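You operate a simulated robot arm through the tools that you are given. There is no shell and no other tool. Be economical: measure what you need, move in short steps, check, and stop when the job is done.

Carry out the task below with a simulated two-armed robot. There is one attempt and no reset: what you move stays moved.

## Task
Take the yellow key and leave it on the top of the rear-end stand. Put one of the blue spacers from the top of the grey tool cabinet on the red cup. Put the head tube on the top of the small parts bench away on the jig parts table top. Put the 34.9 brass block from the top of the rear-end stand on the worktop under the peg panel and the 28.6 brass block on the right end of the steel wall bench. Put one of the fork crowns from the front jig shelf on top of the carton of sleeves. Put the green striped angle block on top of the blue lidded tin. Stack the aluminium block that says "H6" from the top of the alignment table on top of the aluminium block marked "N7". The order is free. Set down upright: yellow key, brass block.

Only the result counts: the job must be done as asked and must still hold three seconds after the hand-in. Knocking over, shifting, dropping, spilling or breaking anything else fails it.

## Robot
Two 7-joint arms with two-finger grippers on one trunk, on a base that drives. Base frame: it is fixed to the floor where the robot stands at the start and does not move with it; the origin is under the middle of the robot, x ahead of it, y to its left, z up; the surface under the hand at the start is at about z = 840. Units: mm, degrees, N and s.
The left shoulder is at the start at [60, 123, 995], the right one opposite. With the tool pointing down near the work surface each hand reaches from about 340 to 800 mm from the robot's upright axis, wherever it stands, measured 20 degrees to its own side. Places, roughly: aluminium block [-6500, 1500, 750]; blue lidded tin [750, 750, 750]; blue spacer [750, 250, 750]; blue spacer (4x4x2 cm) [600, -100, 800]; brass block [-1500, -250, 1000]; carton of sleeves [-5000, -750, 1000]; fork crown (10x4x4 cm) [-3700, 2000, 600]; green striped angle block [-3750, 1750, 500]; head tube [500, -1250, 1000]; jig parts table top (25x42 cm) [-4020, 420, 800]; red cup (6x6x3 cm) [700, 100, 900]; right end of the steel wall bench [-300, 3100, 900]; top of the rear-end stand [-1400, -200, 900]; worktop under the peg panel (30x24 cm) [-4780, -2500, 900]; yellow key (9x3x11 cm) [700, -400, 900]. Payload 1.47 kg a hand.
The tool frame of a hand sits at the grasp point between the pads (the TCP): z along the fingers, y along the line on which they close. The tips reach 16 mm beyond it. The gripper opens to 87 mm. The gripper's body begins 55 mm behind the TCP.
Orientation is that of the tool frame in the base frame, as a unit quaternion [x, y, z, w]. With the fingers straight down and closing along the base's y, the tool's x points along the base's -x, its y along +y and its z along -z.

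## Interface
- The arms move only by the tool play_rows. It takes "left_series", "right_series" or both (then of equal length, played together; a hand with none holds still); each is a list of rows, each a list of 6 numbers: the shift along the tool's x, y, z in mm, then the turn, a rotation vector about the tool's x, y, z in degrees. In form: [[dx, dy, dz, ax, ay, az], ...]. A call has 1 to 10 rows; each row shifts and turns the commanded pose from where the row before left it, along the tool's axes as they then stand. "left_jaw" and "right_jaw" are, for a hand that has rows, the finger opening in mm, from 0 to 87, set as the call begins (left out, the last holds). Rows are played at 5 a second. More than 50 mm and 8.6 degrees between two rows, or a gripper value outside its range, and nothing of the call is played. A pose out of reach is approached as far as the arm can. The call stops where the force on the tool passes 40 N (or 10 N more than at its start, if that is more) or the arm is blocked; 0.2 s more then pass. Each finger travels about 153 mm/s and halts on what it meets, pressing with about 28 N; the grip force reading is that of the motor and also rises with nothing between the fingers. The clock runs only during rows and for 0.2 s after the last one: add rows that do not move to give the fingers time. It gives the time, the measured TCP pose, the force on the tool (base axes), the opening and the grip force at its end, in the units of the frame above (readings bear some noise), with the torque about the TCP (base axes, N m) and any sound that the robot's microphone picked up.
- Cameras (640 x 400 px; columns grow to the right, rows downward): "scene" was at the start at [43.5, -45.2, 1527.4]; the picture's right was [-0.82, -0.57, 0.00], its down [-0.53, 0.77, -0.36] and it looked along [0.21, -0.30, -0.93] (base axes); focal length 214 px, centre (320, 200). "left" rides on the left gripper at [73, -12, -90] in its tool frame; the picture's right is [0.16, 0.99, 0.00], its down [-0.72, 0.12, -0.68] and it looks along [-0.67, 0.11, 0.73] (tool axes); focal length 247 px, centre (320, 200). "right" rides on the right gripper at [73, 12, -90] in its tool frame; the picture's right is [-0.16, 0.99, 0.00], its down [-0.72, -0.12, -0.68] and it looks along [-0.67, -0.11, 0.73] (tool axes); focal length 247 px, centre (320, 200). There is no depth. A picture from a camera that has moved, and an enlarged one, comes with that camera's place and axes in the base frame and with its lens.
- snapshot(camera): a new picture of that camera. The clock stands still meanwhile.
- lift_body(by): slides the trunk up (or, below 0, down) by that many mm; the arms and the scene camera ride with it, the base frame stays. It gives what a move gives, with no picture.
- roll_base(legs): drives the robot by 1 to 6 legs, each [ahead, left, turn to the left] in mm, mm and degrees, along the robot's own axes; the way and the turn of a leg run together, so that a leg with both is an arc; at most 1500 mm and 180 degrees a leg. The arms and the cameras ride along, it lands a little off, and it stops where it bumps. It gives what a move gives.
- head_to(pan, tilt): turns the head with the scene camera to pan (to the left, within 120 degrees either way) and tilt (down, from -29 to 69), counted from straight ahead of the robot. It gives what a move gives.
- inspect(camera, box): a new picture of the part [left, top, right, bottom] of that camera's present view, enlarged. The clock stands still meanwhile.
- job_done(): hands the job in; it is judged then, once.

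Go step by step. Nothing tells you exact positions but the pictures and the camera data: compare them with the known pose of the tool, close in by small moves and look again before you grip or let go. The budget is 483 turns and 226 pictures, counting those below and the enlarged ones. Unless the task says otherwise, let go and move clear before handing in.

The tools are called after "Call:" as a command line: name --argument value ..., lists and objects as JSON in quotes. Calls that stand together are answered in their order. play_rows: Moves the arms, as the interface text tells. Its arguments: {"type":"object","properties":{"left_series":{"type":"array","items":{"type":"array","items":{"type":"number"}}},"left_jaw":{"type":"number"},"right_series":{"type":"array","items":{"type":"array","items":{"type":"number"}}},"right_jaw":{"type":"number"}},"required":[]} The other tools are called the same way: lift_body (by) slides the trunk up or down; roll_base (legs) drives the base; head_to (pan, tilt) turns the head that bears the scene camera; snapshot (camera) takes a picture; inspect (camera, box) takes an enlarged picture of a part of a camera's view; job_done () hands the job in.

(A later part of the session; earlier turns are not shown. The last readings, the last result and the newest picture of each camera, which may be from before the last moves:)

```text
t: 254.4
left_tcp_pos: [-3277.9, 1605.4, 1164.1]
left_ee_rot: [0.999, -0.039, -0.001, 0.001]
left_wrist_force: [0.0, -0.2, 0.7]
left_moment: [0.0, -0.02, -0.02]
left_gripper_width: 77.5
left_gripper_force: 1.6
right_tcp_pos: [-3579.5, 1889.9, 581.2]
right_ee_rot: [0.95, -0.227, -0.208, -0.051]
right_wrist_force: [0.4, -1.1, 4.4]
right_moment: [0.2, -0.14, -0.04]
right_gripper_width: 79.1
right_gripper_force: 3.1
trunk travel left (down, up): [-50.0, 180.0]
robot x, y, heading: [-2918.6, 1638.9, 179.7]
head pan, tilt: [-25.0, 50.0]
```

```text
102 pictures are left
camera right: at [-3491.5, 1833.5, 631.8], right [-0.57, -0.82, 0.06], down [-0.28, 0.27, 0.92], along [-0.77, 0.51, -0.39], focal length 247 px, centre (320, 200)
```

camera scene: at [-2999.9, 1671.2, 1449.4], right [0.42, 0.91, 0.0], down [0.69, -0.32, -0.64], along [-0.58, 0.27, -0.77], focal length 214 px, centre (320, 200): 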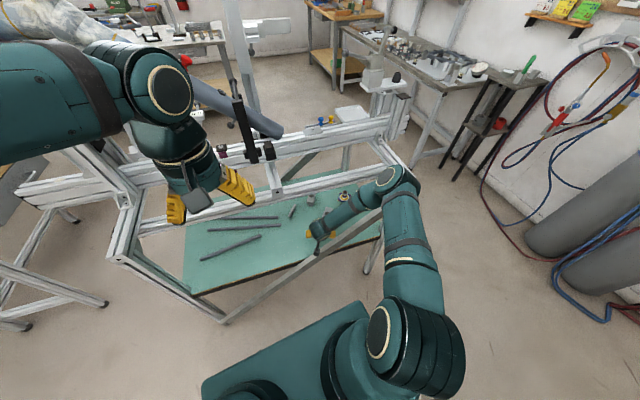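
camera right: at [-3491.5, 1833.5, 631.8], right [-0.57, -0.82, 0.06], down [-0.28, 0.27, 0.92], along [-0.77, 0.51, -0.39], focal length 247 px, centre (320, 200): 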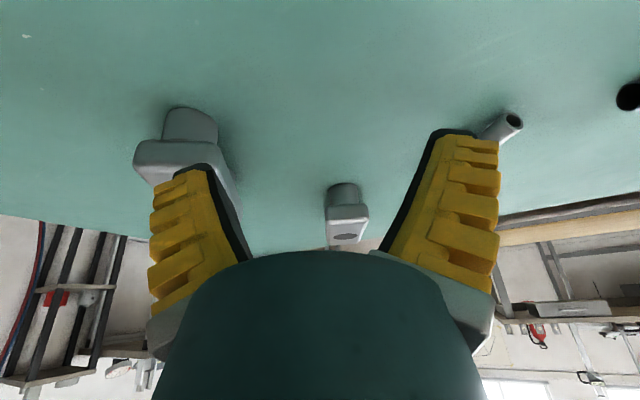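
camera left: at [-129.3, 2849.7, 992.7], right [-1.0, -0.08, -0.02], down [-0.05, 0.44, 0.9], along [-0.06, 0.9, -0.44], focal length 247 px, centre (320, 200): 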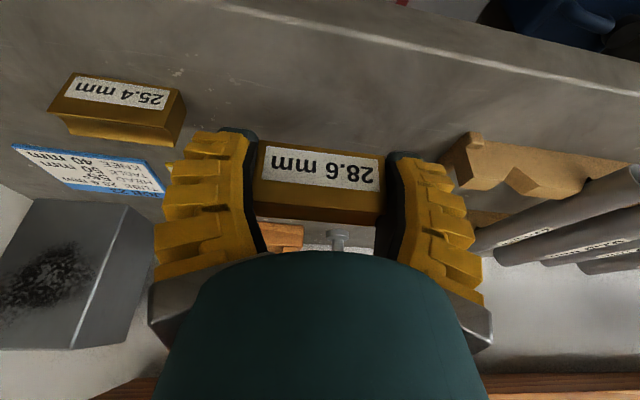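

A light contact shows on the tool (finger near crown A). Lift slightly and re-look.

Call:
play_rows --right_series '[[-4, 0, -9, 0, 0, 0], [-6, 8, -13, 0, 0, 0], [0, 0, 0, 0, 0, 0]]' --right_jaw 75

Call:
snapshot --camera "right"

Call:
inspect --camera "scene" --box '[270, 170, 390, 260]'

```text
t: 255.4
left_tcp_pos: [-3280.0, 1603.4, 1165.2]
left_ee_rot: [0.999, -0.039, 0.0, -0.001]
left_wrist_force: [-0.2, -1.5, -0.4]
left_moment: [0.06, 0.02, -0.01]
left_gripper_width: 77.3
left_gripper_force: 1.9
right_tcp_pos: [-3564.9, 1885.5, 586.8]
right_ee_rot: [0.954, -0.226, -0.187, -0.058]
right_wrist_force: [0.1, 0.1, 0.2]
right_moment: [-0.01, 0.05, 0.0]
right_gripper_width: 77.7
right_gripper_force: 1.5
trunk travel left (down, up): [-50.0, 180.0]
robot x, y, heading: [-2923.7, 1637.6, 179.7]
head pan, tilt: [-25.0, 50.0]
stopped in row 3 (right hand): the arm was blocked; the commanded pose is now the measured one
```

```text
101 pictures are left
camera right: at [-3478.1, 1828.4, 640.5], right [-0.58, -0.81, 0.04], down [-0.32, 0.27, 0.91], along [-0.75, 0.51, -0.42], focal length 247 px, centre (320, 200)
```

right: 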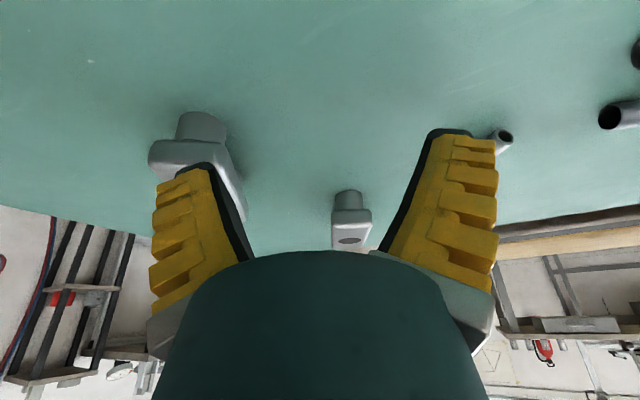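

```text
4.44 times, centred on (330, 215) of scene
camera zoom: at [-2997.9, 1668.9, 1451.3], right [0.42, 0.91, 0.0], down [0.69, -0.32, -0.64], along [-0.58, 0.27, -0.76], focal length 953 px, centre (276, 133)
```

zoom: 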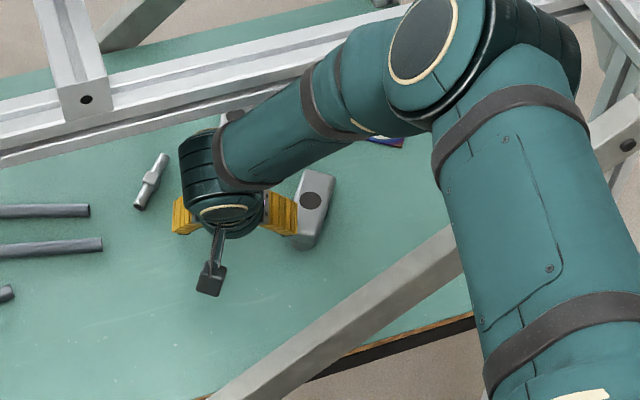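

The crown top is actually ≈571 (at [-3568,1974]) and the wrist meets the rail above. I'll step sideways from the crown and tilt the tool more to lower the wrist.

Call:
play_rows --right_series '[[1.5, 8, 3, 0, 0, 0], [0, 8, 0, 0, 0, 0], [0, 0, 0, 0, -6.7, 0], [0, 0, 0, 0, -6.7, 0], [0, 0, 0, 0, -6.7, 0], [0, 0, 0, 0, 0, 0]]' --right_jaw 75

Call:
snapshot --camera "right"

Call:
inspect --camera "scene" --box '[270, 170, 390, 260]'

```text
t: 256.8
left_tcp_pos: [-3281.1, 1606.9, 1165.3]
left_ee_rot: [0.999, -0.04, 0.0, 0.001]
left_wrist_force: [0.1, -0.1, 0.3]
left_moment: [0.0, 0.0, 0.0]
left_gripper_width: 77.4
left_gripper_force: 1.6
right_tcp_pos: [-3572.7, 1872.5, 580.8]
right_ee_rot: [0.906, -0.213, -0.352, -0.095]
right_wrist_force: [0.2, -0.9, 0.3]
right_moment: [-0.02, -0.01, 0.02]
right_gripper_width: 77.5
right_gripper_force: 2.1
trunk travel left (down, up): [-50.0, 180.0]
robot x, y, heading: [-2921.1, 1638.0, 179.8]
head pan, tilt: [-25.0, 50.0]
```

```text
99 pictures are left
camera right: at [-3474.9, 1810.6, 596.2], right [-0.55, -0.83, 0.08], down [-0.02, 0.11, 0.99], along [-0.83, 0.55, -0.08], focal length 247 px, centre (320, 200)
```

right: 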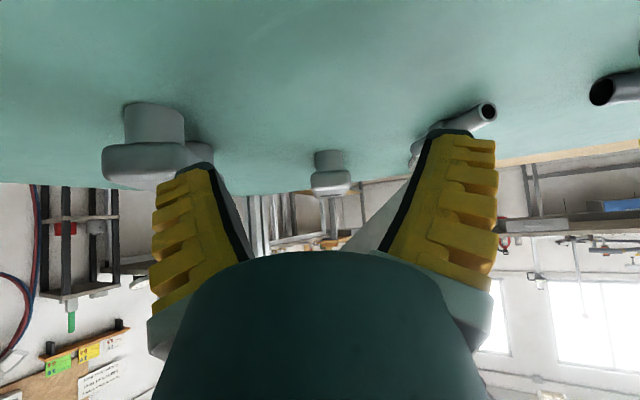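

```text
4.44 times, centred on (330, 215) of scene
camera zoom: at [-2999.4, 1671.6, 1449.4], right [0.42, 0.91, 0.0], down [0.69, -0.33, -0.64], along [-0.58, 0.27, -0.77], focal length 953 px, centre (276, 133)
```

zoom: 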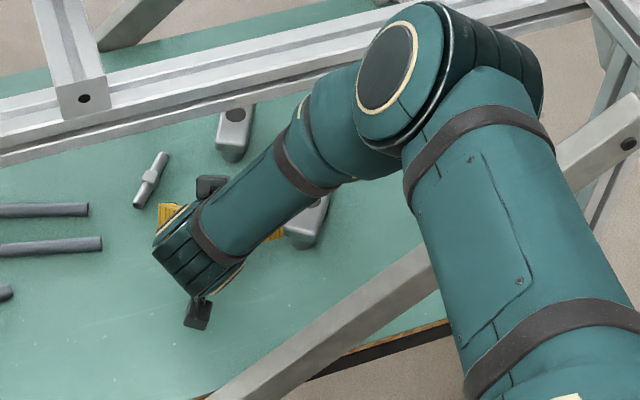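

Wrist now clears the rail. Rise a little and move over crown A.

Call:
play_rows --right_series '[[-9, 0, -10, 0, 0, 0], [-9, 0, -10, 0, 0, 0], [-7, -23, 7.4, 0, 0, 0], [-7, -23, 7.4, 0, 0, 0], [-7, -23, 7.4, 0, 0, 0], [-7, -23, 7.4, 0, 0, 0], [0, 0, 0, 0, 0, 0]]' --right_jaw 75

Call:
snapshot --camera "right"

Call:
inspect --camera "scene" --box '[270, 170, 390, 260]'

```text
t: 258.4
left_tcp_pos: [-3281.1, 1605.4, 1163.4]
left_ee_rot: [0.999, -0.041, 0.0, 0.001]
left_wrist_force: [-0.2, 0.6, 0.1]
left_moment: [0.02, -0.03, -0.01]
left_gripper_width: 77.4
left_gripper_force: 2.2
right_tcp_pos: [-3566.4, 1973.2, 608.9]
right_ee_rot: [0.907, -0.214, -0.351, -0.097]
right_wrist_force: [1.4, -0.3, -0.4]
right_moment: [-0.01, -0.02, 0.01]
right_gripper_width: 77.7
right_gripper_force: 1.4
trunk travel left (down, up): [-50.0, 180.0]
robot x, y, heading: [-2921.5, 1642.4, 180.0]
head pan, tilt: [-25.0, 50.0]
```

```text
97 pictures are left
camera right: at [-3468.8, 1911.4, 624.0], right [-0.55, -0.83, 0.08], down [-0.02, 0.11, 0.99], along [-0.83, 0.55, -0.08], focal length 247 px, centre (320, 200)
```

right: 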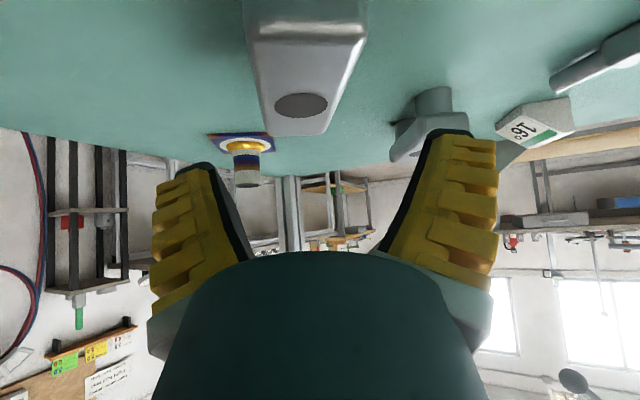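

```text
4.44 times, centred on (330, 215) of scene
camera zoom: at [-2999.4, 1671.5, 1449.4], right [0.42, 0.91, 0.0], down [0.69, -0.33, -0.64], along [-0.58, 0.27, -0.77], focal length 953 px, centre (276, 133)
```

zoom: 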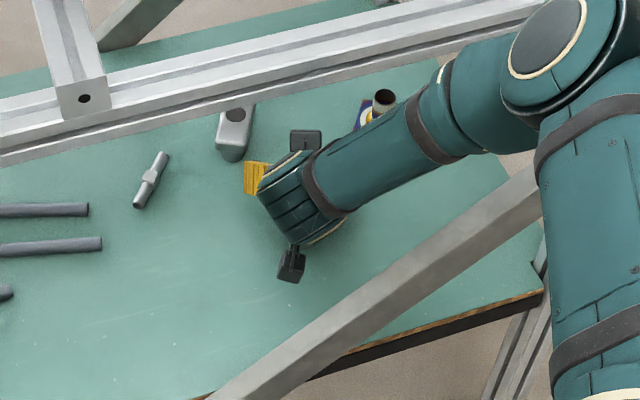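

Call:
play_rows --right_series '[[0, -8, 0, 0, 0, 0], [10.4, 0, 11.2, 0, 0, 0], [10.4, 0, 11.2, 0, 0, 0], [7, 0, 7.5, 0, 0, 0], [0, 0, 0, 0, 0, 0]]' --right_jaw 75

Call:
snapshot --camera "right"

```text
t: 259.6
left_tcp_pos: [-3281.2, 1606.7, 1163.6]
left_ee_rot: [0.999, -0.04, 0.0, 0.001]
left_wrist_force: [0.2, 0.0, -0.6]
left_moment: [0.01, 0.01, 0.0]
left_gripper_width: 77.4
left_gripper_force: 1.7
right_tcp_pos: [-3563.6, 1980.5, 566.6]
right_ee_rot: [0.906, -0.214, -0.352, -0.096]
right_wrist_force: [-0.5, -0.5, 0.0]
right_moment: [0.0, 0.01, 0.0]
right_gripper_width: 77.7
right_gripper_force: 1.3
trunk travel left (down, up): [-50.0, 180.0]
robot x, y, heading: [-2921.8, 1636.0, 180.1]
head pan, tilt: [-25.0, 50.0]
```

```text
95 pictures are left
camera right: at [-3464.9, 1918.7, 583.0], right [-0.55, -0.83, 0.08], down [-0.02, 0.11, 0.99], along [-0.83, 0.55, -0.08], focal length 247 px, centre (320, 200)
```

right: 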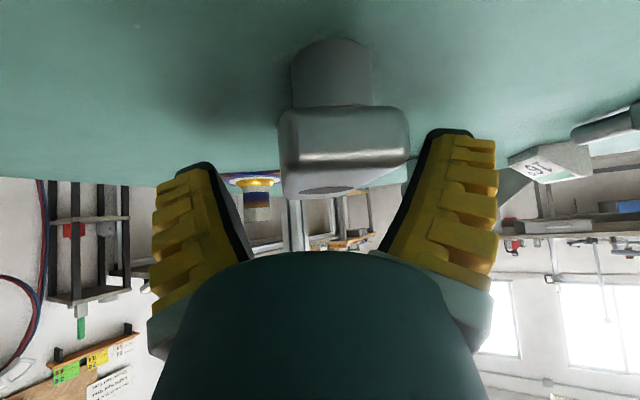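

Call:
play_rows --right_series '[[0, 5, 0, 0, 0, 0], [3, 0, 3.3, 0, 0, 0], [0, 0, 0, 0, 0, 0]]' --right_jaw 75

Call:
play_rows --right_series '[[0, 0, 0, 0, 0, 0], [0, 0, 0, 0, 0, 0], [0, 0, 0, 0, 0, 0], [0, 0, 0, 0, 0, 0]]' --right_jaw 0

Call:
snapshot --camera "right"

```text
t: 260.4
left_tcp_pos: [-3279.8, 1605.9, 1164.2]
left_ee_rot: [0.999, -0.039, 0.0, 0.001]
left_wrist_force: [0.0, -0.2, 0.4]
left_moment: [-0.01, 0.01, 0.0]
left_gripper_width: 77.5
left_gripper_force: 1.8
right_tcp_pos: [-3566.8, 1976.7, 563.3]
right_ee_rot: [0.906, -0.214, -0.352, -0.096]
right_wrist_force: [1.0, -0.8, -0.2]
right_moment: [0.03, -0.02, 0.0]
right_gripper_width: 77.6
right_gripper_force: 1.9
trunk travel left (down, up): [-50.0, 180.0]
robot x, y, heading: [-2924.0, 1638.7, 179.9]
head pan, tilt: [-25.0, 50.0]
```

```text
t: 261.4
left_tcp_pos: [-3279.0, 1606.1, 1163.7]
left_ee_rot: [0.999, -0.04, -0.001, 0.001]
left_wrist_force: [0.2, -0.3, 0.1]
left_moment: [0.01, 0.01, 0.02]
left_gripper_width: 77.4
left_gripper_force: 2.2
right_tcp_pos: [-3565.5, 1975.9, 564.6]
right_ee_rot: [0.906, -0.213, -0.352, -0.095]
right_wrist_force: [0.2, -0.2, 6.9]
right_moment: [-0.13, -0.03, -0.05]
right_gripper_width: 35.1
right_gripper_force: 27.6
trunk travel left (down, up): [-50.0, 180.0]
robot x, y, heading: [-2923.1, 1635.4, 179.8]
head pan, tilt: [-25.0, 50.0]
```

```text
94 pictures are left
camera right: at [-3467.7, 1913.8, 579.3], right [-0.55, -0.83, 0.08], down [-0.02, 0.11, 0.99], along [-0.83, 0.55, -0.08], focal length 247 px, centre (320, 200)
```

right: 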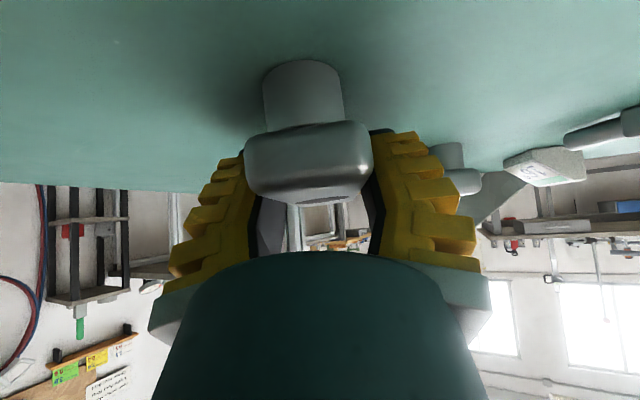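

Crown gripped (35 mm). Lift and retrace the exit path.

Call:
play_rows --right_series '[[-9, 0, -10, 0, 0, 0], [-9, 0, -10, 0, 0, 0], [-9, 0, -9.5, 0, 0, 0], [0, 0, 0, 0, 0, 0]]' --right_jaw 0

Call:
play_rows --right_series '[[9.8, 27.3, -9.9, 0, 0, 0], [9.8, 27.3, -9.9, 0, 0, 0], [9.8, 27.3, -9.9, 0, 0, 0], [27.8, -19, -25, 0, 0, 0], [0, 0, 0, 0, 0, 0]]' --right_jaw 0

Call:
snapshot --camera "scene"

```text
t: 262.4
left_tcp_pos: [-3281.1, 1606.4, 1163.9]
left_ee_rot: [0.999, -0.04, 0.0, 0.001]
left_wrist_force: [0.0, 0.3, -0.3]
left_moment: [0.02, 0.02, 0.0]
left_gripper_width: 77.8
left_gripper_force: 1.9
right_tcp_pos: [-3565.4, 1976.0, 602.5]
right_ee_rot: [0.907, -0.214, -0.35, -0.096]
right_wrist_force: [0.3, -0.6, -2.1]
right_moment: [-0.01, 0.02, 0.0]
right_gripper_width: 34.6
right_gripper_force: 27.9
trunk travel left (down, up): [-50.0, 180.0]
robot x, y, heading: [-2921.0, 1639.0, 180.1]
head pan, tilt: [-25.0, 50.0]
```

```text
t: 263.6
left_tcp_pos: [-3281.8, 1605.5, 1163.0]
left_ee_rot: [0.999, -0.039, 0.0, 0.001]
left_wrist_force: [0.8, -0.6, -0.2]
left_moment: [-0.01, 0.0, -0.02]
left_gripper_width: 77.6
left_gripper_force: 1.6
right_tcp_pos: [-3521.9, 1884.4, 602.6]
right_ee_rot: [0.906, -0.214, -0.351, -0.097]
right_wrist_force: [-0.1, 1.1, -1.7]
right_moment: [0.01, 0.05, 0.0]
right_gripper_width: 34.9
right_gripper_force: 28.1
trunk travel left (down, up): [-50.0, 180.0]
robot x, y, heading: [-2921.7, 1634.4, 179.8]
head pan, tilt: [-25.0, 50.0]
```

```text
93 pictures are left
camera scene: at [-2999.8, 1671.5, 1449.3], right [0.42, 0.91, 0.0], down [0.69, -0.33, -0.64], along [-0.58, 0.27, -0.77], focal length 214 px, centre (320, 200)
```

scene: 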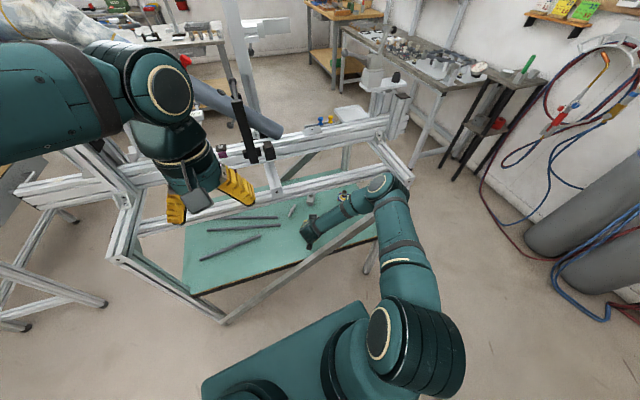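

Call:
play_rows --right_series '[[-24, -6.7, -42.3, 0, 0, 0], [-24, -6.7, -42.3, 0, 0, 0], [-4, -12, -37, 0, 0, 0], [-4, -12, -37, 0, 0, 0], [-5, -12.8, -40, 0, 0, 0], [-5, -12.8, -40, 0, 0, 0], [-5, -12.8, -40, 0, 0, 0], [0, 0, 0, 0, 0, 0]]' --right_jaw 0

Call:
snapshot --camera "scene"

```text
t: 265.4
left_tcp_pos: [-3281.4, 1606.3, 1163.0]
left_ee_rot: [0.999, -0.04, 0.001, 0.0]
left_wrist_force: [0.7, -0.2, 0.4]
left_moment: [0.02, 0.0, 0.03]
left_gripper_width: 77.6
left_gripper_force: 1.7
right_tcp_pos: [-3371.2, 1882.0, 855.7]
right_ee_rot: [0.906, -0.214, -0.351, -0.097]
right_wrist_force: [-0.5, -0.3, -2.1]
right_moment: [-0.01, 0.02, 0.0]
right_gripper_width: 35.0
right_gripper_force: 28.2
trunk travel left (down, up): [-50.0, 180.0]
robot x, y, heading: [-2923.6, 1637.7, 180.1]
head pan, tilt: [-25.0, 50.0]
```

```text
92 pictures are left
camera scene: at [-3000.0, 1672.0, 1449.3], right [0.42, 0.91, 0.0], down [0.69, -0.33, -0.64], along [-0.58, 0.27, -0.77], focal length 214 px, centre (320, 200)
```

scene: 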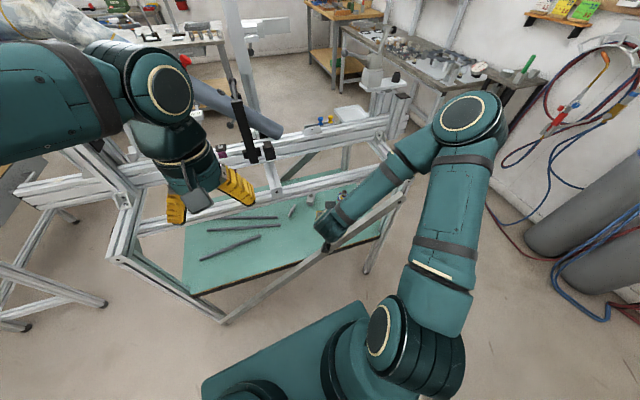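

Crown is out. Raise it above the post tops, raise the trunk, then strafe out of the gap.

Call:
play_rows --right_series '[[-20.5, -4.2, -32, 0, 0, 0], [-20.5, -4.2, -32, 0, 0, 0], [-20.5, -4.2, -32, 0, 0, 0], [-20.5, -4.2, -32, 0, 0, 0]]' --right_jaw 0

Call:
lift_body --by 100

Call:
roll_base --legs '[[0, 1000, 0]]'

Call:
head_to --pan 30 --tilt 15

Call:
snapshot --camera "scene"

```text
t: 266.4
left_tcp_pos: [-3279.8, 1604.5, 1164.2]
left_ee_rot: [0.999, -0.04, 0.0, 0.0]
left_wrist_force: [-0.5, 0.9, -0.3]
left_moment: [0.01, 0.03, 0.04]
left_gripper_width: 77.8
left_gripper_force: 1.9
right_tcp_pos: [-3353.1, 1881.8, 1010.1]
right_ee_rot: [0.907, -0.213, -0.351, -0.095]
right_wrist_force: [0.5, 0.2, -1.6]
right_moment: [0.01, 0.01, -0.03]
right_gripper_width: 34.8
right_gripper_force: 28.2
right hand out of reach, approached as far as the arm can: row 1, 2
trunk travel left (down, up): [-50.0, 180.0]
robot x, y, heading: [-2921.9, 1636.7, 180.0]
head pan, tilt: [-25.0, 50.0]
```

```text
t: 267.7
left_tcp_pos: [-3281.2, 1606.0, 1264.1]
left_ee_rot: [0.999, -0.041, 0.001, 0.001]
left_wrist_force: [-1.2, 0.1, 0.1]
left_moment: [-0.01, 0.01, 0.0]
left_gripper_width: 77.6
left_gripper_force: 2.0
right_tcp_pos: [-3354.7, 1882.5, 1108.8]
right_ee_rot: [0.906, -0.215, -0.351, -0.097]
right_wrist_force: [0.4, -0.4, -1.5]
right_moment: [0.02, -0.01, -0.02]
right_gripper_width: 34.9
right_gripper_force: 28.2
trunk travel left (down, up): [-150.0, 80.0]
robot x, y, heading: [-2917.2, 1639.8, 179.9]
head pan, tilt: [-25.0, 50.0]
```

```text
t: 276.9
left_tcp_pos: [-3279.9, 598.1, 1263.0]
left_ee_rot: [0.999, -0.036, 0.0, 0.001]
left_wrist_force: [0.2, -0.2, -1.3]
left_moment: [0.03, 0.02, -0.01]
left_gripper_width: 77.7
left_gripper_force: 1.8
right_tcp_pos: [-3354.7, 872.5, 1109.3]
right_ee_rot: [0.907, -0.21, -0.352, -0.095]
right_wrist_force: [0.1, 0.0, -0.9]
right_moment: [0.0, -0.01, 0.0]
right_gripper_width: 34.8
right_gripper_force: 27.7
trunk travel left (down, up): [-150.0, 80.0]
robot x, y, heading: [-2921.1, 632.2, -180.1]
head pan, tilt: [-25.0, 50.0]
```

```text
t: 278.1
left_tcp_pos: [-3280.8, 596.9, 1263.3]
left_ee_rot: [0.999, -0.036, 0.0, 0.0]
left_wrist_force: [0.1, 0.2, 0.1]
left_moment: [0.01, -0.03, -0.02]
left_gripper_width: 77.9
left_gripper_force: 1.7
right_tcp_pos: [-3354.8, 873.7, 1108.7]
right_ee_rot: [0.907, -0.211, -0.352, -0.095]
right_wrist_force: [0.5, -0.4, -2.6]
right_moment: [0.01, 0.01, -0.06]
right_gripper_width: 34.8
right_gripper_force: 28.1
trunk travel left (down, up): [-150.0, 80.0]
robot x, y, heading: [-2920.1, 631.6, -180.0]
head pan, tilt: [30.0, 15.0]
```

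```text
91 pictures are left
camera scene: at [-3009.0, 585.9, 1603.0], right [-0.5, 0.86, 0.0], down [0.22, 0.13, -0.97], along [-0.83, -0.49, -0.26], focal length 214 px, centre (320, 200)
```

scene: 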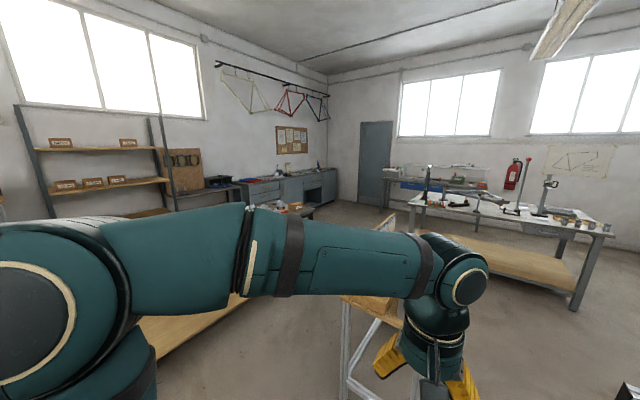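

Call:
roll_base --legs '[[0, 0, 50]]'

Call:
head_to --pan -10 --tilt 15

Call:
snapshot --camera "scene"

```text
t: 280.8
left_tcp_pos: [-3122.0, 333.1, 1263.4]
left_ee_rot: [0.92, 0.392, 0.0, 0.0]
left_wrist_force: [-0.5, 0.5, -0.9]
left_moment: [0.01, 0.06, -0.02]
left_gripper_width: 77.4
left_gripper_force: 1.5
right_tcp_pos: [-3383.6, 450.2, 1108.7]
right_ee_rot: [0.911, 0.196, -0.358, 0.064]
right_wrist_force: [0.0, 0.6, -2.1]
right_moment: [-0.01, 0.01, 0.03]
right_gripper_width: 34.8
right_gripper_force: 28.7
trunk travel left (down, up): [-150.0, 80.0]
robot x, y, heading: [-2919.2, 631.7, -129.2]
head pan, tilt: [30.0, 15.0]
```

```text
t: 281.8
left_tcp_pos: [-3121.7, 333.2, 1264.2]
left_ee_rot: [0.92, 0.392, 0.001, 0.001]
left_wrist_force: [-0.5, 0.2, -0.6]
left_moment: [-0.01, 0.04, 0.03]
left_gripper_width: 77.9
left_gripper_force: 1.9
right_tcp_pos: [-3384.0, 451.5, 1108.2]
right_ee_rot: [0.91, 0.196, -0.359, 0.064]
right_wrist_force: [0.2, 0.0, -1.6]
right_moment: [0.02, 0.0, 0.03]
right_gripper_width: 35.0
right_gripper_force: 28.3
trunk travel left (down, up): [-150.0, 80.0]
robot x, y, heading: [-2922.0, 630.2, -129.6]
head pan, tilt: [-10.0, 15.0]
```

```text
90 pictures are left
camera scene: at [-2995.5, 564.3, 1603.1], right [-0.65, 0.76, 0.0], down [0.2, 0.17, -0.97], along [-0.73, -0.63, -0.26], focal length 214 px, centre (320, 200)
```

scene: 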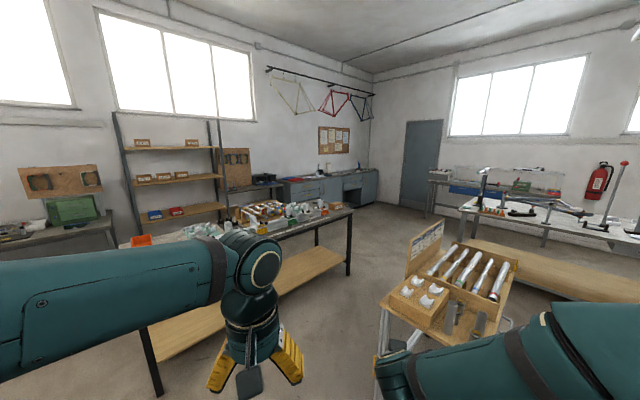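

Call:
inspect --camera "scene" --box '[180, 170, 370, 290]'

```text
3.33 times, centred on (275, 230) of scene
camera zoom: at [-2995.5, 564.3, 1603.1], right [-0.65, 0.76, 0.0], down [0.2, 0.17, -0.97], along [-0.73, -0.63, -0.26], focal length 715 px, centre (470, 100)
```

zoom: 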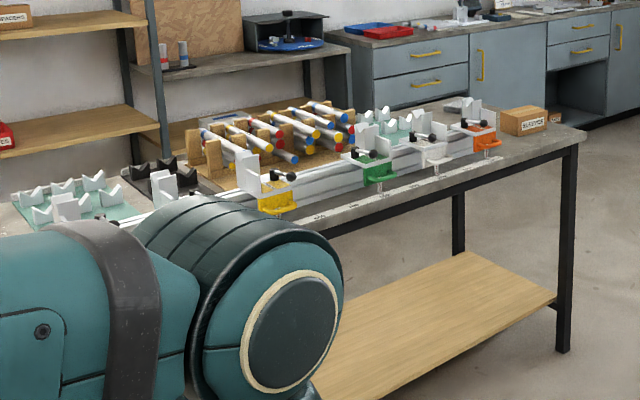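

Carton "SLEEVES" sits at ≈[-4870,-815] near the right end of the long table. Drive along the corridor to face it.

Call:
roll_base --legs '[[0, 0, -50.4], [0, 950, 0], [1000, 0, 0]]'

Call:
head_to --pan 15 --tilt 25

Call:
snapshot --camera "scene"

```text
t: 297.6
left_tcp_pos: [-4293.4, -344.0, 1263.5]
left_ee_rot: [0.999, -0.039, 0.0, 0.0]
left_wrist_force: [0.2, 0.0, 0.6]
left_moment: [0.01, -0.02, -0.01]
left_gripper_width: 77.6
left_gripper_force: 2.0
right_tcp_pos: [-4366.9, -67.5, 1108.5]
right_ee_rot: [0.907, -0.212, -0.351, -0.095]
right_wrist_force: [-0.3, 0.3, -1.7]
right_moment: [0.02, -0.01, 0.02]
right_gripper_width: 34.7
right_gripper_force: 27.4
trunk travel left (down, up): [-150.0, 80.0]
robot x, y, heading: [-3933.3, -308.3, -179.7]
head pan, tilt: [-10.0, 15.0]
```

```text
t: 298.5
left_tcp_pos: [-4291.9, -344.3, 1264.8]
left_ee_rot: [0.999, -0.038, 0.0, 0.001]
left_wrist_force: [-0.1, 0.1, 0.8]
left_moment: [-0.02, -0.03, 0.02]
left_gripper_width: 77.8
left_gripper_force: 1.5
right_tcp_pos: [-4366.3, -67.7, 1108.3]
right_ee_rot: [0.907, -0.212, -0.352, -0.095]
right_wrist_force: [-0.1, -0.6, -3.1]
right_moment: [0.01, 0.02, 0.0]
right_gripper_width: 34.8
right_gripper_force: 28.3
trunk travel left (down, up): [-150.0, 80.0]
robot x, y, heading: [-3931.3, -307.9, -179.9]
head pan, tilt: [15.0, 25.0]
```

```text
88 pictures are left
camera scene: at [-4030.0, -333.4, 1586.9], right [-0.26, 0.97, 0.0], down [0.41, 0.11, -0.91], along [-0.88, -0.23, -0.42], focal length 214 px, centre (320, 200)
```

scene: 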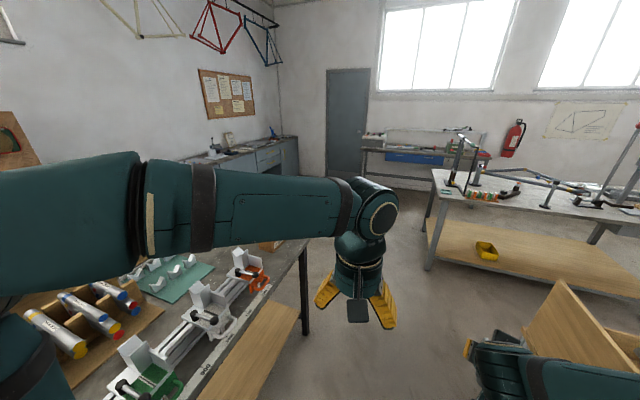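

Call:
roll_base --legs '[[890, 0, 0], [0, -150, 0], [0, 0, 90]]'

Call:
head_to --pan 0 --tilt 45

Call:
snapshot --camera "scene"

```text
t: 308.6
left_tcp_pos: [-4774.8, -515.0, 1263.2]
left_ee_rot: [0.73, 0.683, 0.002, 0.0]
left_wrist_force: [-0.7, -0.6, -0.5]
left_moment: [-0.01, 0.0, 0.0]
left_gripper_width: 77.8
left_gripper_force: 2.2
right_tcp_pos: [-5050.4, -593.8, 1108.4]
right_ee_rot: [0.789, 0.494, -0.316, 0.182]
right_wrist_force: [0.3, -0.2, -2.1]
right_moment: [0.01, 0.0, 0.01]
right_gripper_width: 34.8
right_gripper_force: 27.9
trunk travel left (down, up): [-150.0, 80.0]
robot x, y, heading: [-4813.1, -156.1, -89.3]
head pan, tilt: [15.0, 25.0]
```

```text
t: 309.4
left_tcp_pos: [-4775.7, -515.6, 1263.2]
left_ee_rot: [0.731, 0.683, 0.001, 0.001]
left_wrist_force: [-0.3, -0.4, -0.2]
left_moment: [0.01, -0.02, 0.01]
left_gripper_width: 77.4
left_gripper_force: 1.8
right_tcp_pos: [-5050.9, -592.1, 1107.8]
right_ee_rot: [0.789, 0.495, -0.316, 0.182]
right_wrist_force: [-0.1, -0.2, -0.9]
right_moment: [0.01, 0.0, -0.01]
right_gripper_width: 34.9
right_gripper_force: 27.7
trunk travel left (down, up): [-150.0, 80.0]
robot x, y, heading: [-4810.4, -155.3, -89.4]
head pan, tilt: [0.0, 45.0]
```

```text
87 pictures are left
camera scene: at [-4809.2, -247.3, 1556.3], right [-1.0, -0.01, 0.0], down [-0.01, 0.71, -0.71], along [0.01, -0.71, -0.71], focal length 214 px, centre (320, 200)
```

scene: 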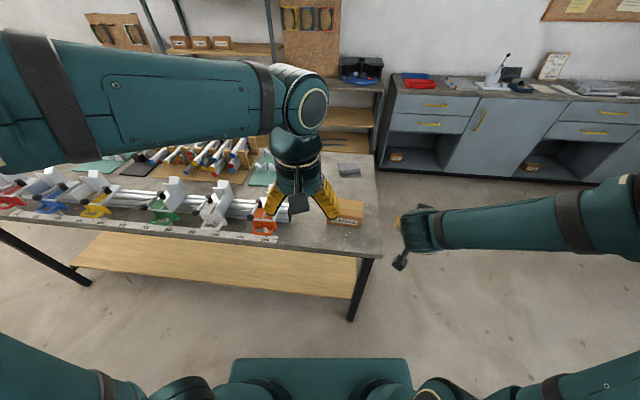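

Call:
inspect --camera "scene" --box '[290, 170, 410, 260]'

Call:
snapshot --camera "right"

```text
4.44 times, centred on (350, 215) of scene
camera zoom: at [-4809.2, -247.3, 1556.3], right [-1.0, -0.01, 0.0], down [-0.01, 0.71, -0.71], along [0.01, -0.71, -0.71], focal length 953 px, centre (187, 133)
```

zoom: 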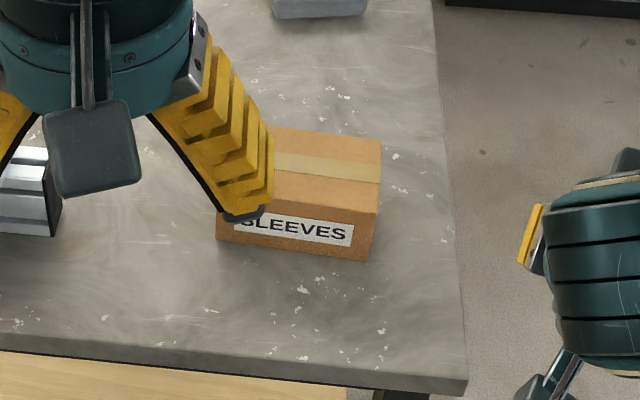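

```text
85 pictures are left
camera right: at [-4987.7, -495.4, 1124.7], right [0.84, -0.54, 0.08], down [-0.11, -0.02, 0.99], along [-0.54, -0.84, -0.08], focal length 247 px, centre (320, 200)
```

right: 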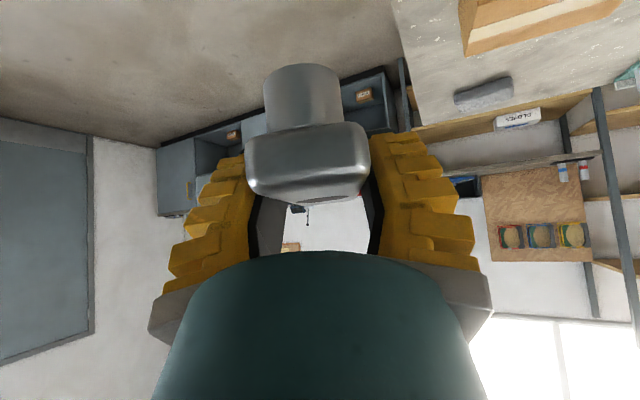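

Carton top centre ≈[-4903,-832], z≈921. Move the left hand aside and bring the crown above the carton.

Call:
play_rows --right_series '[[-5.1, 30.3, 22, 0, 0, 0], [-5.1, 30.3, 22, 0, 0, 0], [-5.1, 30.3, 22, 0, 0, 0], [-5.1, 30.3, 22, 0, 0, 0], [-5.1, 30.3, 22, 0, 0, 0], [-5.1, 30.3, 22, 0, 0, 0], [-5.1, 30.3, 22, 0, 0, 0], [-5.1, 30.3, 22, 0, 0, 0], [0, 0, 0, 0, 0, 0]]' --left_series '[[0, 30, 0, 0, 0, 0], [0, 30, 0, 0, 0, 0], [0, 30, 0, 0, 0, 0], [0, 30, 0, 0, 0, 0], [0, 30, 0, 0, 0, 0], [0, 0, 0, 0, 0, 0], [0, 0, 0, 0, 0, 0], [0, 0, 0, 0, 0, 0], [0, 0, 0, 0, 0, 0]]' --right_jaw 0

Call:
inspect --camera "scene" --box '[290, 150, 410, 240]'

Call:
snapshot --camera "right"

```text
t: 311.4
left_tcp_pos: [-4625.8, -526.7, 1264.6]
left_ee_rot: [0.731, 0.682, 0.0, 0.001]
left_wrist_force: [-0.7, 0.2, -0.2]
left_moment: [-0.01, -0.01, 0.01]
left_gripper_width: 77.6
left_gripper_force: 2.0
right_tcp_pos: [-4903.7, -831.6, 999.7]
right_ee_rot: [0.789, 0.494, -0.316, 0.182]
right_wrist_force: [0.2, -0.6, -0.2]
right_moment: [0.01, -0.01, 0.0]
right_gripper_width: 34.9
right_gripper_force: 28.3
trunk travel left (down, up): [-150.0, 80.0]
robot x, y, heading: [-4813.0, -158.5, -89.5]
head pan, tilt: [0.0, 45.0]
```

```text
4.44 times, centred on (350, 195) of scene
camera zoom: at [-4809.6, -246.6, 1556.3], right [-1.0, -0.01, 0.0], down [-0.01, 0.71, -0.71], along [0.01, -0.71, -0.71], focal length 953 px, centre (187, 222)
```

zoom: 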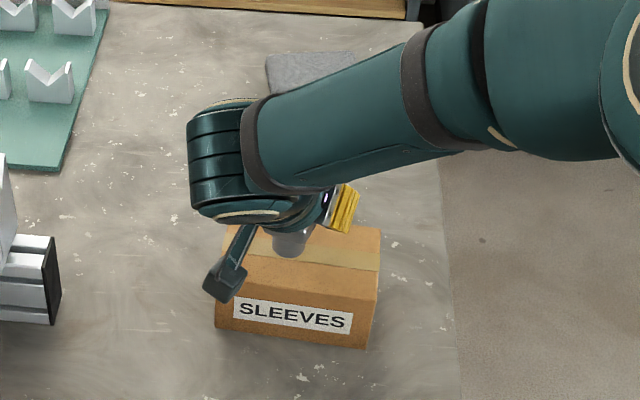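

```text
83 pictures are left
camera right: at [-4840.3, -734.9, 1015.5], right [0.84, -0.54, 0.08], down [-0.11, -0.02, 0.99], along [-0.54, -0.84, -0.08], focal length 247 px, centre (320, 200)
```

right: 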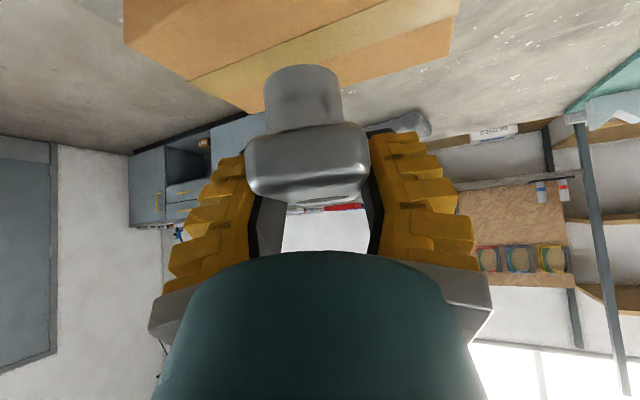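

Call:
play_rows --right_series '[[12, -1.5, 17, 0, 0, 0], [12, -1.5, 17, 0, 0, 0], [0, 0, 0, 0, 0, 0]]' --right_jaw 0

Call:
inspect --camera "scene" --box '[290, 160, 410, 250]'

Call:
snapshot --camera "right"

```text
t: 312.2
left_tcp_pos: [-4624.9, -525.3, 1265.1]
left_ee_rot: [0.731, 0.683, 0.001, 0.0]
left_wrist_force: [0.1, -0.3, -0.5]
left_moment: [0.03, 0.01, 0.01]
left_gripper_width: 77.6
left_gripper_force: 1.7
right_tcp_pos: [-4909.5, -837.8, 961.7]
right_ee_rot: [0.789, 0.493, -0.317, 0.184]
right_wrist_force: [-3.2, -3.9, 17.3]
right_moment: [-0.16, -0.16, -0.09]
right_gripper_width: 35.8
right_gripper_force: 27.4
trunk travel left (down, up): [-150.0, 80.0]
robot x, y, heading: [-4812.2, -161.6, -89.5]
head pan, tilt: [0.0, 45.0]
```

```text
4.44 times, centred on (350, 205) of scene
camera zoom: at [-4809.3, -245.8, 1556.6], right [-1.0, -0.01, 0.0], down [-0.01, 0.71, -0.71], along [0.01, -0.71, -0.71], focal length 953 px, centre (187, 178)
```

zoom: 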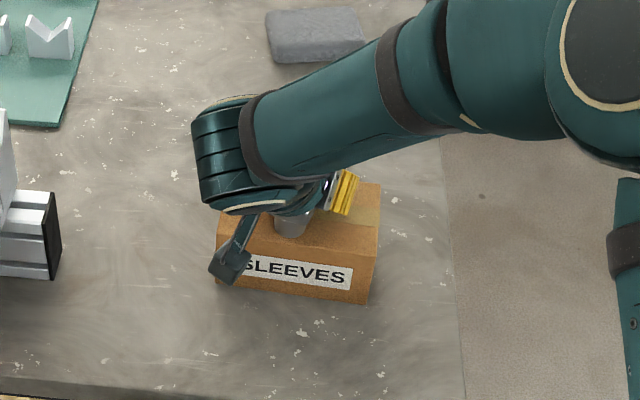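

```text
81 pictures are left
camera right: at [-4845.1, -739.9, 977.6], right [0.83, -0.54, 0.09], down [-0.11, -0.02, 0.99], along [-0.54, -0.84, -0.08], focal length 247 px, centre (320, 200)
```

right: 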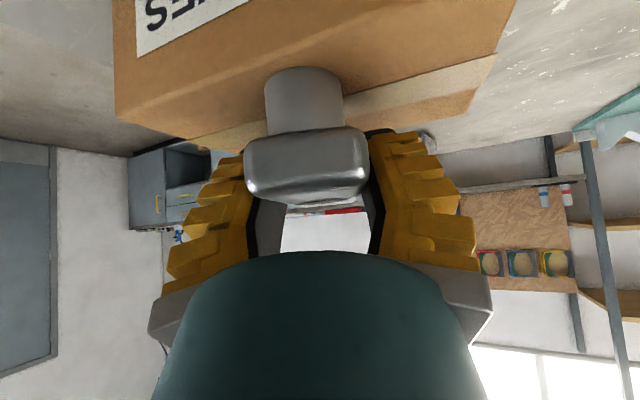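

Contact made on the carton. Ease off and release.

Call:
play_rows --right_series '[[-0.8, 0, -0.9, 0, 0, 0], [0, 0, 0, 0, 0, 0]]' --right_jaw 0

Call:
play_rows --right_series '[[0, 0, 0, 0, 0, 0], [0, 0, 0, 0, 0, 0], [0, 0, 0, 0, 0, 0]]' --right_jaw 60

Call:
snapshot --camera "right"

```text
t: 312.8
left_tcp_pos: [-4624.7, -525.4, 1266.0]
left_ee_rot: [0.731, 0.682, 0.001, 0.0]
left_wrist_force: [-0.6, -0.4, 0.4]
left_moment: [-0.02, 0.0, 0.0]
left_gripper_width: 77.6
left_gripper_force: 1.5
right_tcp_pos: [-4908.2, -836.1, 961.3]
right_ee_rot: [0.789, 0.494, -0.316, 0.183]
right_wrist_force: [-2.6, -6.5, 18.0]
right_moment: [-0.28, -0.08, -0.12]
right_gripper_width: 34.8
right_gripper_force: 27.8
trunk travel left (down, up): [-150.0, 80.0]
robot x, y, heading: [-4815.7, -156.5, -89.6]
head pan, tilt: [0.0, 45.0]
```

```text
t: 313.6
left_tcp_pos: [-4625.1, -526.5, 1265.7]
left_ee_rot: [0.73, 0.683, 0.0, 0.001]
left_wrist_force: [-1.0, -0.3, 0.2]
left_moment: [-0.01, 0.0, -0.01]
left_gripper_width: 77.5
left_gripper_force: 2.1
right_tcp_pos: [-4907.4, -836.2, 960.2]
right_ee_rot: [0.789, 0.495, -0.315, 0.181]
right_wrist_force: [0.0, -0.3, 0.3]
right_moment: [0.03, 0.0, -0.02]
right_gripper_width: 64.5
right_gripper_force: 3.6
trunk travel left (down, up): [-150.0, 80.0]
robot x, y, heading: [-4809.4, -155.4, -89.4]
head pan, tilt: [0.0, 45.0]
```

```text
80 pictures are left
camera right: at [-4844.8, -738.8, 976.2], right [0.84, -0.54, 0.08], down [-0.11, -0.02, 0.99], along [-0.54, -0.84, -0.08], focal length 247 px, centre (320, 200)
```

right: 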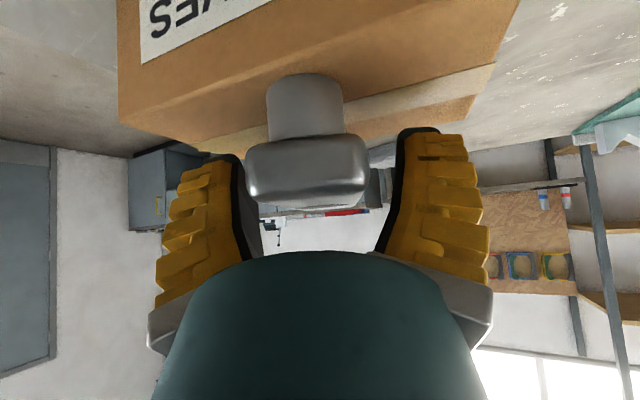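

Call:
play_rows --right_series '[[-10, 0, -12, 0, 0, 0], [-20, 0, -25, 0, 0, 0], [0, 0, -45, 0, 0, 0], [0, 0, -45, 0, 0, 0], [0, 0, -45, 0, 0, 0]]' --right_jaw 60

Call:
inspect --camera "scene" --box '[290, 160, 410, 250]'

```text
t: 314.8
left_tcp_pos: [-4624.0, -525.6, 1265.6]
left_ee_rot: [0.731, 0.683, 0.0, 0.001]
left_wrist_force: [-0.4, 0.4, 0.6]
left_moment: [-0.03, -0.01, 0.02]
left_gripper_width: 77.5
left_gripper_force: 1.9
right_tcp_pos: [-4863.2, -752.0, 1108.4]
right_ee_rot: [0.789, 0.495, -0.315, 0.183]
right_wrist_force: [0.7, -0.2, -0.4]
right_moment: [-0.04, 0.01, 0.04]
right_gripper_width: 65.0
right_gripper_force: 3.5
trunk travel left (down, up): [-150.0, 80.0]
robot x, y, heading: [-4812.6, -157.0, -89.5]
head pan, tilt: [0.0, 45.0]
```

```text
4.44 times, centred on (350, 205) of scene
camera zoom: at [-4808.8, -245.6, 1556.4], right [-1.0, -0.01, 0.0], down [-0.01, 0.71, -0.71], along [0.01, -0.71, -0.71], focal length 953 px, centre (187, 178)
```

zoom: 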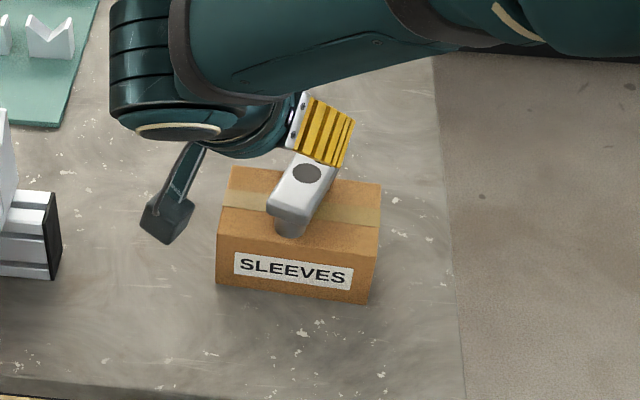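

Crown rests on the carton. Reset the right arm and head to the alignment table for H6/N7.

Call:
play_rows --right_series '[[14.8, -28.9, -29, 0, 0, 0], [14.8, -28.9, -29, 0, 0, 0], [14.8, -28.9, -29, 0, 0, 0], [14.8, -28.9, -29, 0, 0, 0], [14.8, -28.9, -29, 0, 0, 0], [0, 0, 0, 0, 8.5, 0], [0, 0, 0, 0, 8.5, 0], [0, 0, 0, 0, 8.5, 0], [0, 0, 0, 0, 8.5, 0], [0, 0, 0, 0, 8.5, 0]]' --right_jaw 70

Call:
roll_base --legs '[[-600, 0, 0], [0, 0, -90], [300, 0, 0]]'

Call:
head_to --pan -20 --tilt 20

Call:
snapshot --camera "scene"

```text
t: 317.0
left_tcp_pos: [-4624.5, -528.6, 1263.2]
left_ee_rot: [0.73, 0.683, 0.001, 0.0]
left_wrist_force: [-0.4, -1.1, 0.9]
left_moment: [-0.01, -0.03, -0.01]
left_gripper_width: 77.6
left_gripper_force: 1.8
right_tcp_pos: [-4923.2, -553.5, 1168.2]
right_ee_rot: [0.85, 0.527, -0.006, -0.009]
right_wrist_force: [0.7, 0.7, -0.6]
right_moment: [0.02, -0.01, 0.02]
right_gripper_width: 73.3
right_gripper_force: 2.8
trunk travel left (down, up): [-150.0, 80.0]
robot x, y, heading: [-4812.3, -156.2, -89.4]
head pan, tilt: [0.0, 45.0]
```

```text
t: 318.6
left_tcp_pos: [-4632.8, -385.8, 1265.4]
left_ee_rot: [0.735, 0.678, 0.001, 0.001]
left_wrist_force: [0.0, -0.8, -0.4]
left_moment: [0.02, -0.03, 0.0]
left_gripper_width: 77.5
left_gripper_force: 1.6
right_tcp_pos: [-4932.0, -406.2, 1167.9]
right_ee_rot: [0.852, 0.523, -0.007, -0.01]
right_wrist_force: [-0.5, -0.6, -0.3]
right_moment: [0.03, 0.0, 0.02]
right_gripper_width: 73.6
right_gripper_force: 2.0
trunk travel left (down, up): [-150.0, 80.0]
robot x, y, heading: [-4816.9, -12.9, -90.3]
head pan, tilt: [0.0, 45.0]
stopped in leg 1: the robot was blocked; the commanded pose is now the measured one
```

```text
t: 319.5
left_tcp_pos: [-4632.2, -385.7, 1265.0]
left_ee_rot: [0.734, 0.679, 0.001, 0.0]
left_wrist_force: [-0.1, 0.2, 0.1]
left_moment: [0.0, 0.02, 0.01]
left_gripper_width: 77.3
left_gripper_force: 1.9
right_tcp_pos: [-4930.7, -407.3, 1167.4]
right_ee_rot: [0.852, 0.523, -0.006, -0.01]
right_wrist_force: [0.3, -0.2, -0.4]
right_moment: [0.0, 0.0, 0.02]
right_gripper_width: 73.5
right_gripper_force: 2.1
trunk travel left (down, up): [-150.0, 80.0]
robot x, y, heading: [-4815.7, -12.1, -89.9]
head pan, tilt: [-20.0, 20.0]
```

```text
78 pictures are left
camera scene: at [-4845.7, -110.6, 1594.9], right [-0.94, 0.34, 0.0], down [0.12, 0.32, -0.94], along [-0.32, -0.88, -0.34], focal length 214 px, centre (320, 200)
```

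scene: 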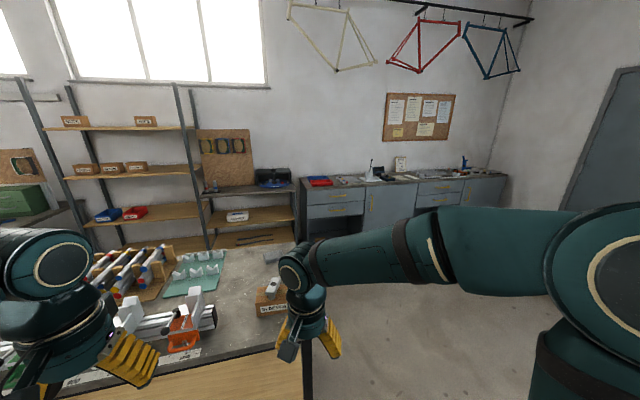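

Something behind blocked the base. Look back.

Call:
head_to --pan -120 --tilt 30

Call:
snapshot --camera "scene"

Call:
head_to --pan 120 --tilt 35

Call:
snapshot --camera "scene"

```text
t: 321.2
left_tcp_pos: [-4632.1, -385.4, 1265.0]
left_ee_rot: [0.734, 0.679, 0.002, 0.001]
left_wrist_force: [0.8, 0.4, 0.9]
left_moment: [0.01, -0.01, -0.03]
left_gripper_width: 77.7
left_gripper_force: 1.6
right_tcp_pos: [-4931.6, -408.2, 1168.4]
right_ee_rot: [0.852, 0.523, -0.008, -0.01]
right_wrist_force: [0.1, 0.1, -0.2]
right_moment: [0.0, 0.0, -0.01]
right_gripper_width: 73.5
right_gripper_force: 2.0
trunk travel left (down, up): [-150.0, 80.0]
robot x, y, heading: [-4811.0, -13.9, -90.0]
head pan, tilt: [-120.0, 30.0]
```

```text
77 pictures are left
camera scene: at [-4892.0, 22.0, 1578.9], right [0.5, 0.87, 0.0], down [0.43, -0.25, -0.87], along [-0.75, 0.43, -0.5], focal length 214 px, centre (320, 200)
```

scene: 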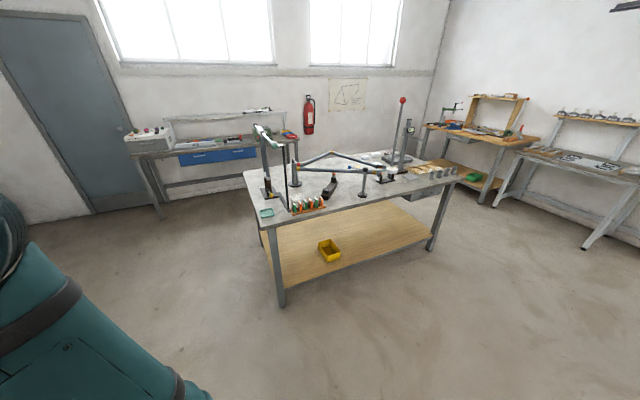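

```text
t: 324.6
left_tcp_pos: [-4631.4, -386.8, 1264.9]
left_ee_rot: [0.734, 0.68, 0.001, 0.001]
left_wrist_force: [0.5, 0.3, 0.4]
left_moment: [0.0, 0.0, 0.0]
left_gripper_width: 77.6
left_gripper_force: 1.6
right_tcp_pos: [-4931.1, -407.9, 1167.1]
right_ee_rot: [0.852, 0.523, -0.008, -0.01]
right_wrist_force: [-0.3, -0.6, -0.5]
right_moment: [-0.03, 0.02, 0.01]
right_gripper_width: 73.6
right_gripper_force: 2.6
trunk travel left (down, up): [-150.0, 80.0]
robot x, y, heading: [-4814.7, -14.3, -89.9]
head pan, tilt: [120.0, 35.0]
```

```text
76 pictures are left
camera scene: at [-4737.4, 20.7, 1571.1], right [0.5, -0.87, 0.0], down [-0.5, -0.29, -0.82], along [0.71, 0.41, -0.57], focal length 214 px, centre (320, 200)
```

scene: 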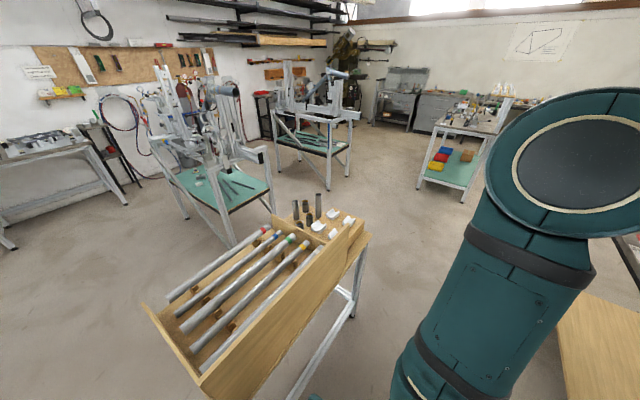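

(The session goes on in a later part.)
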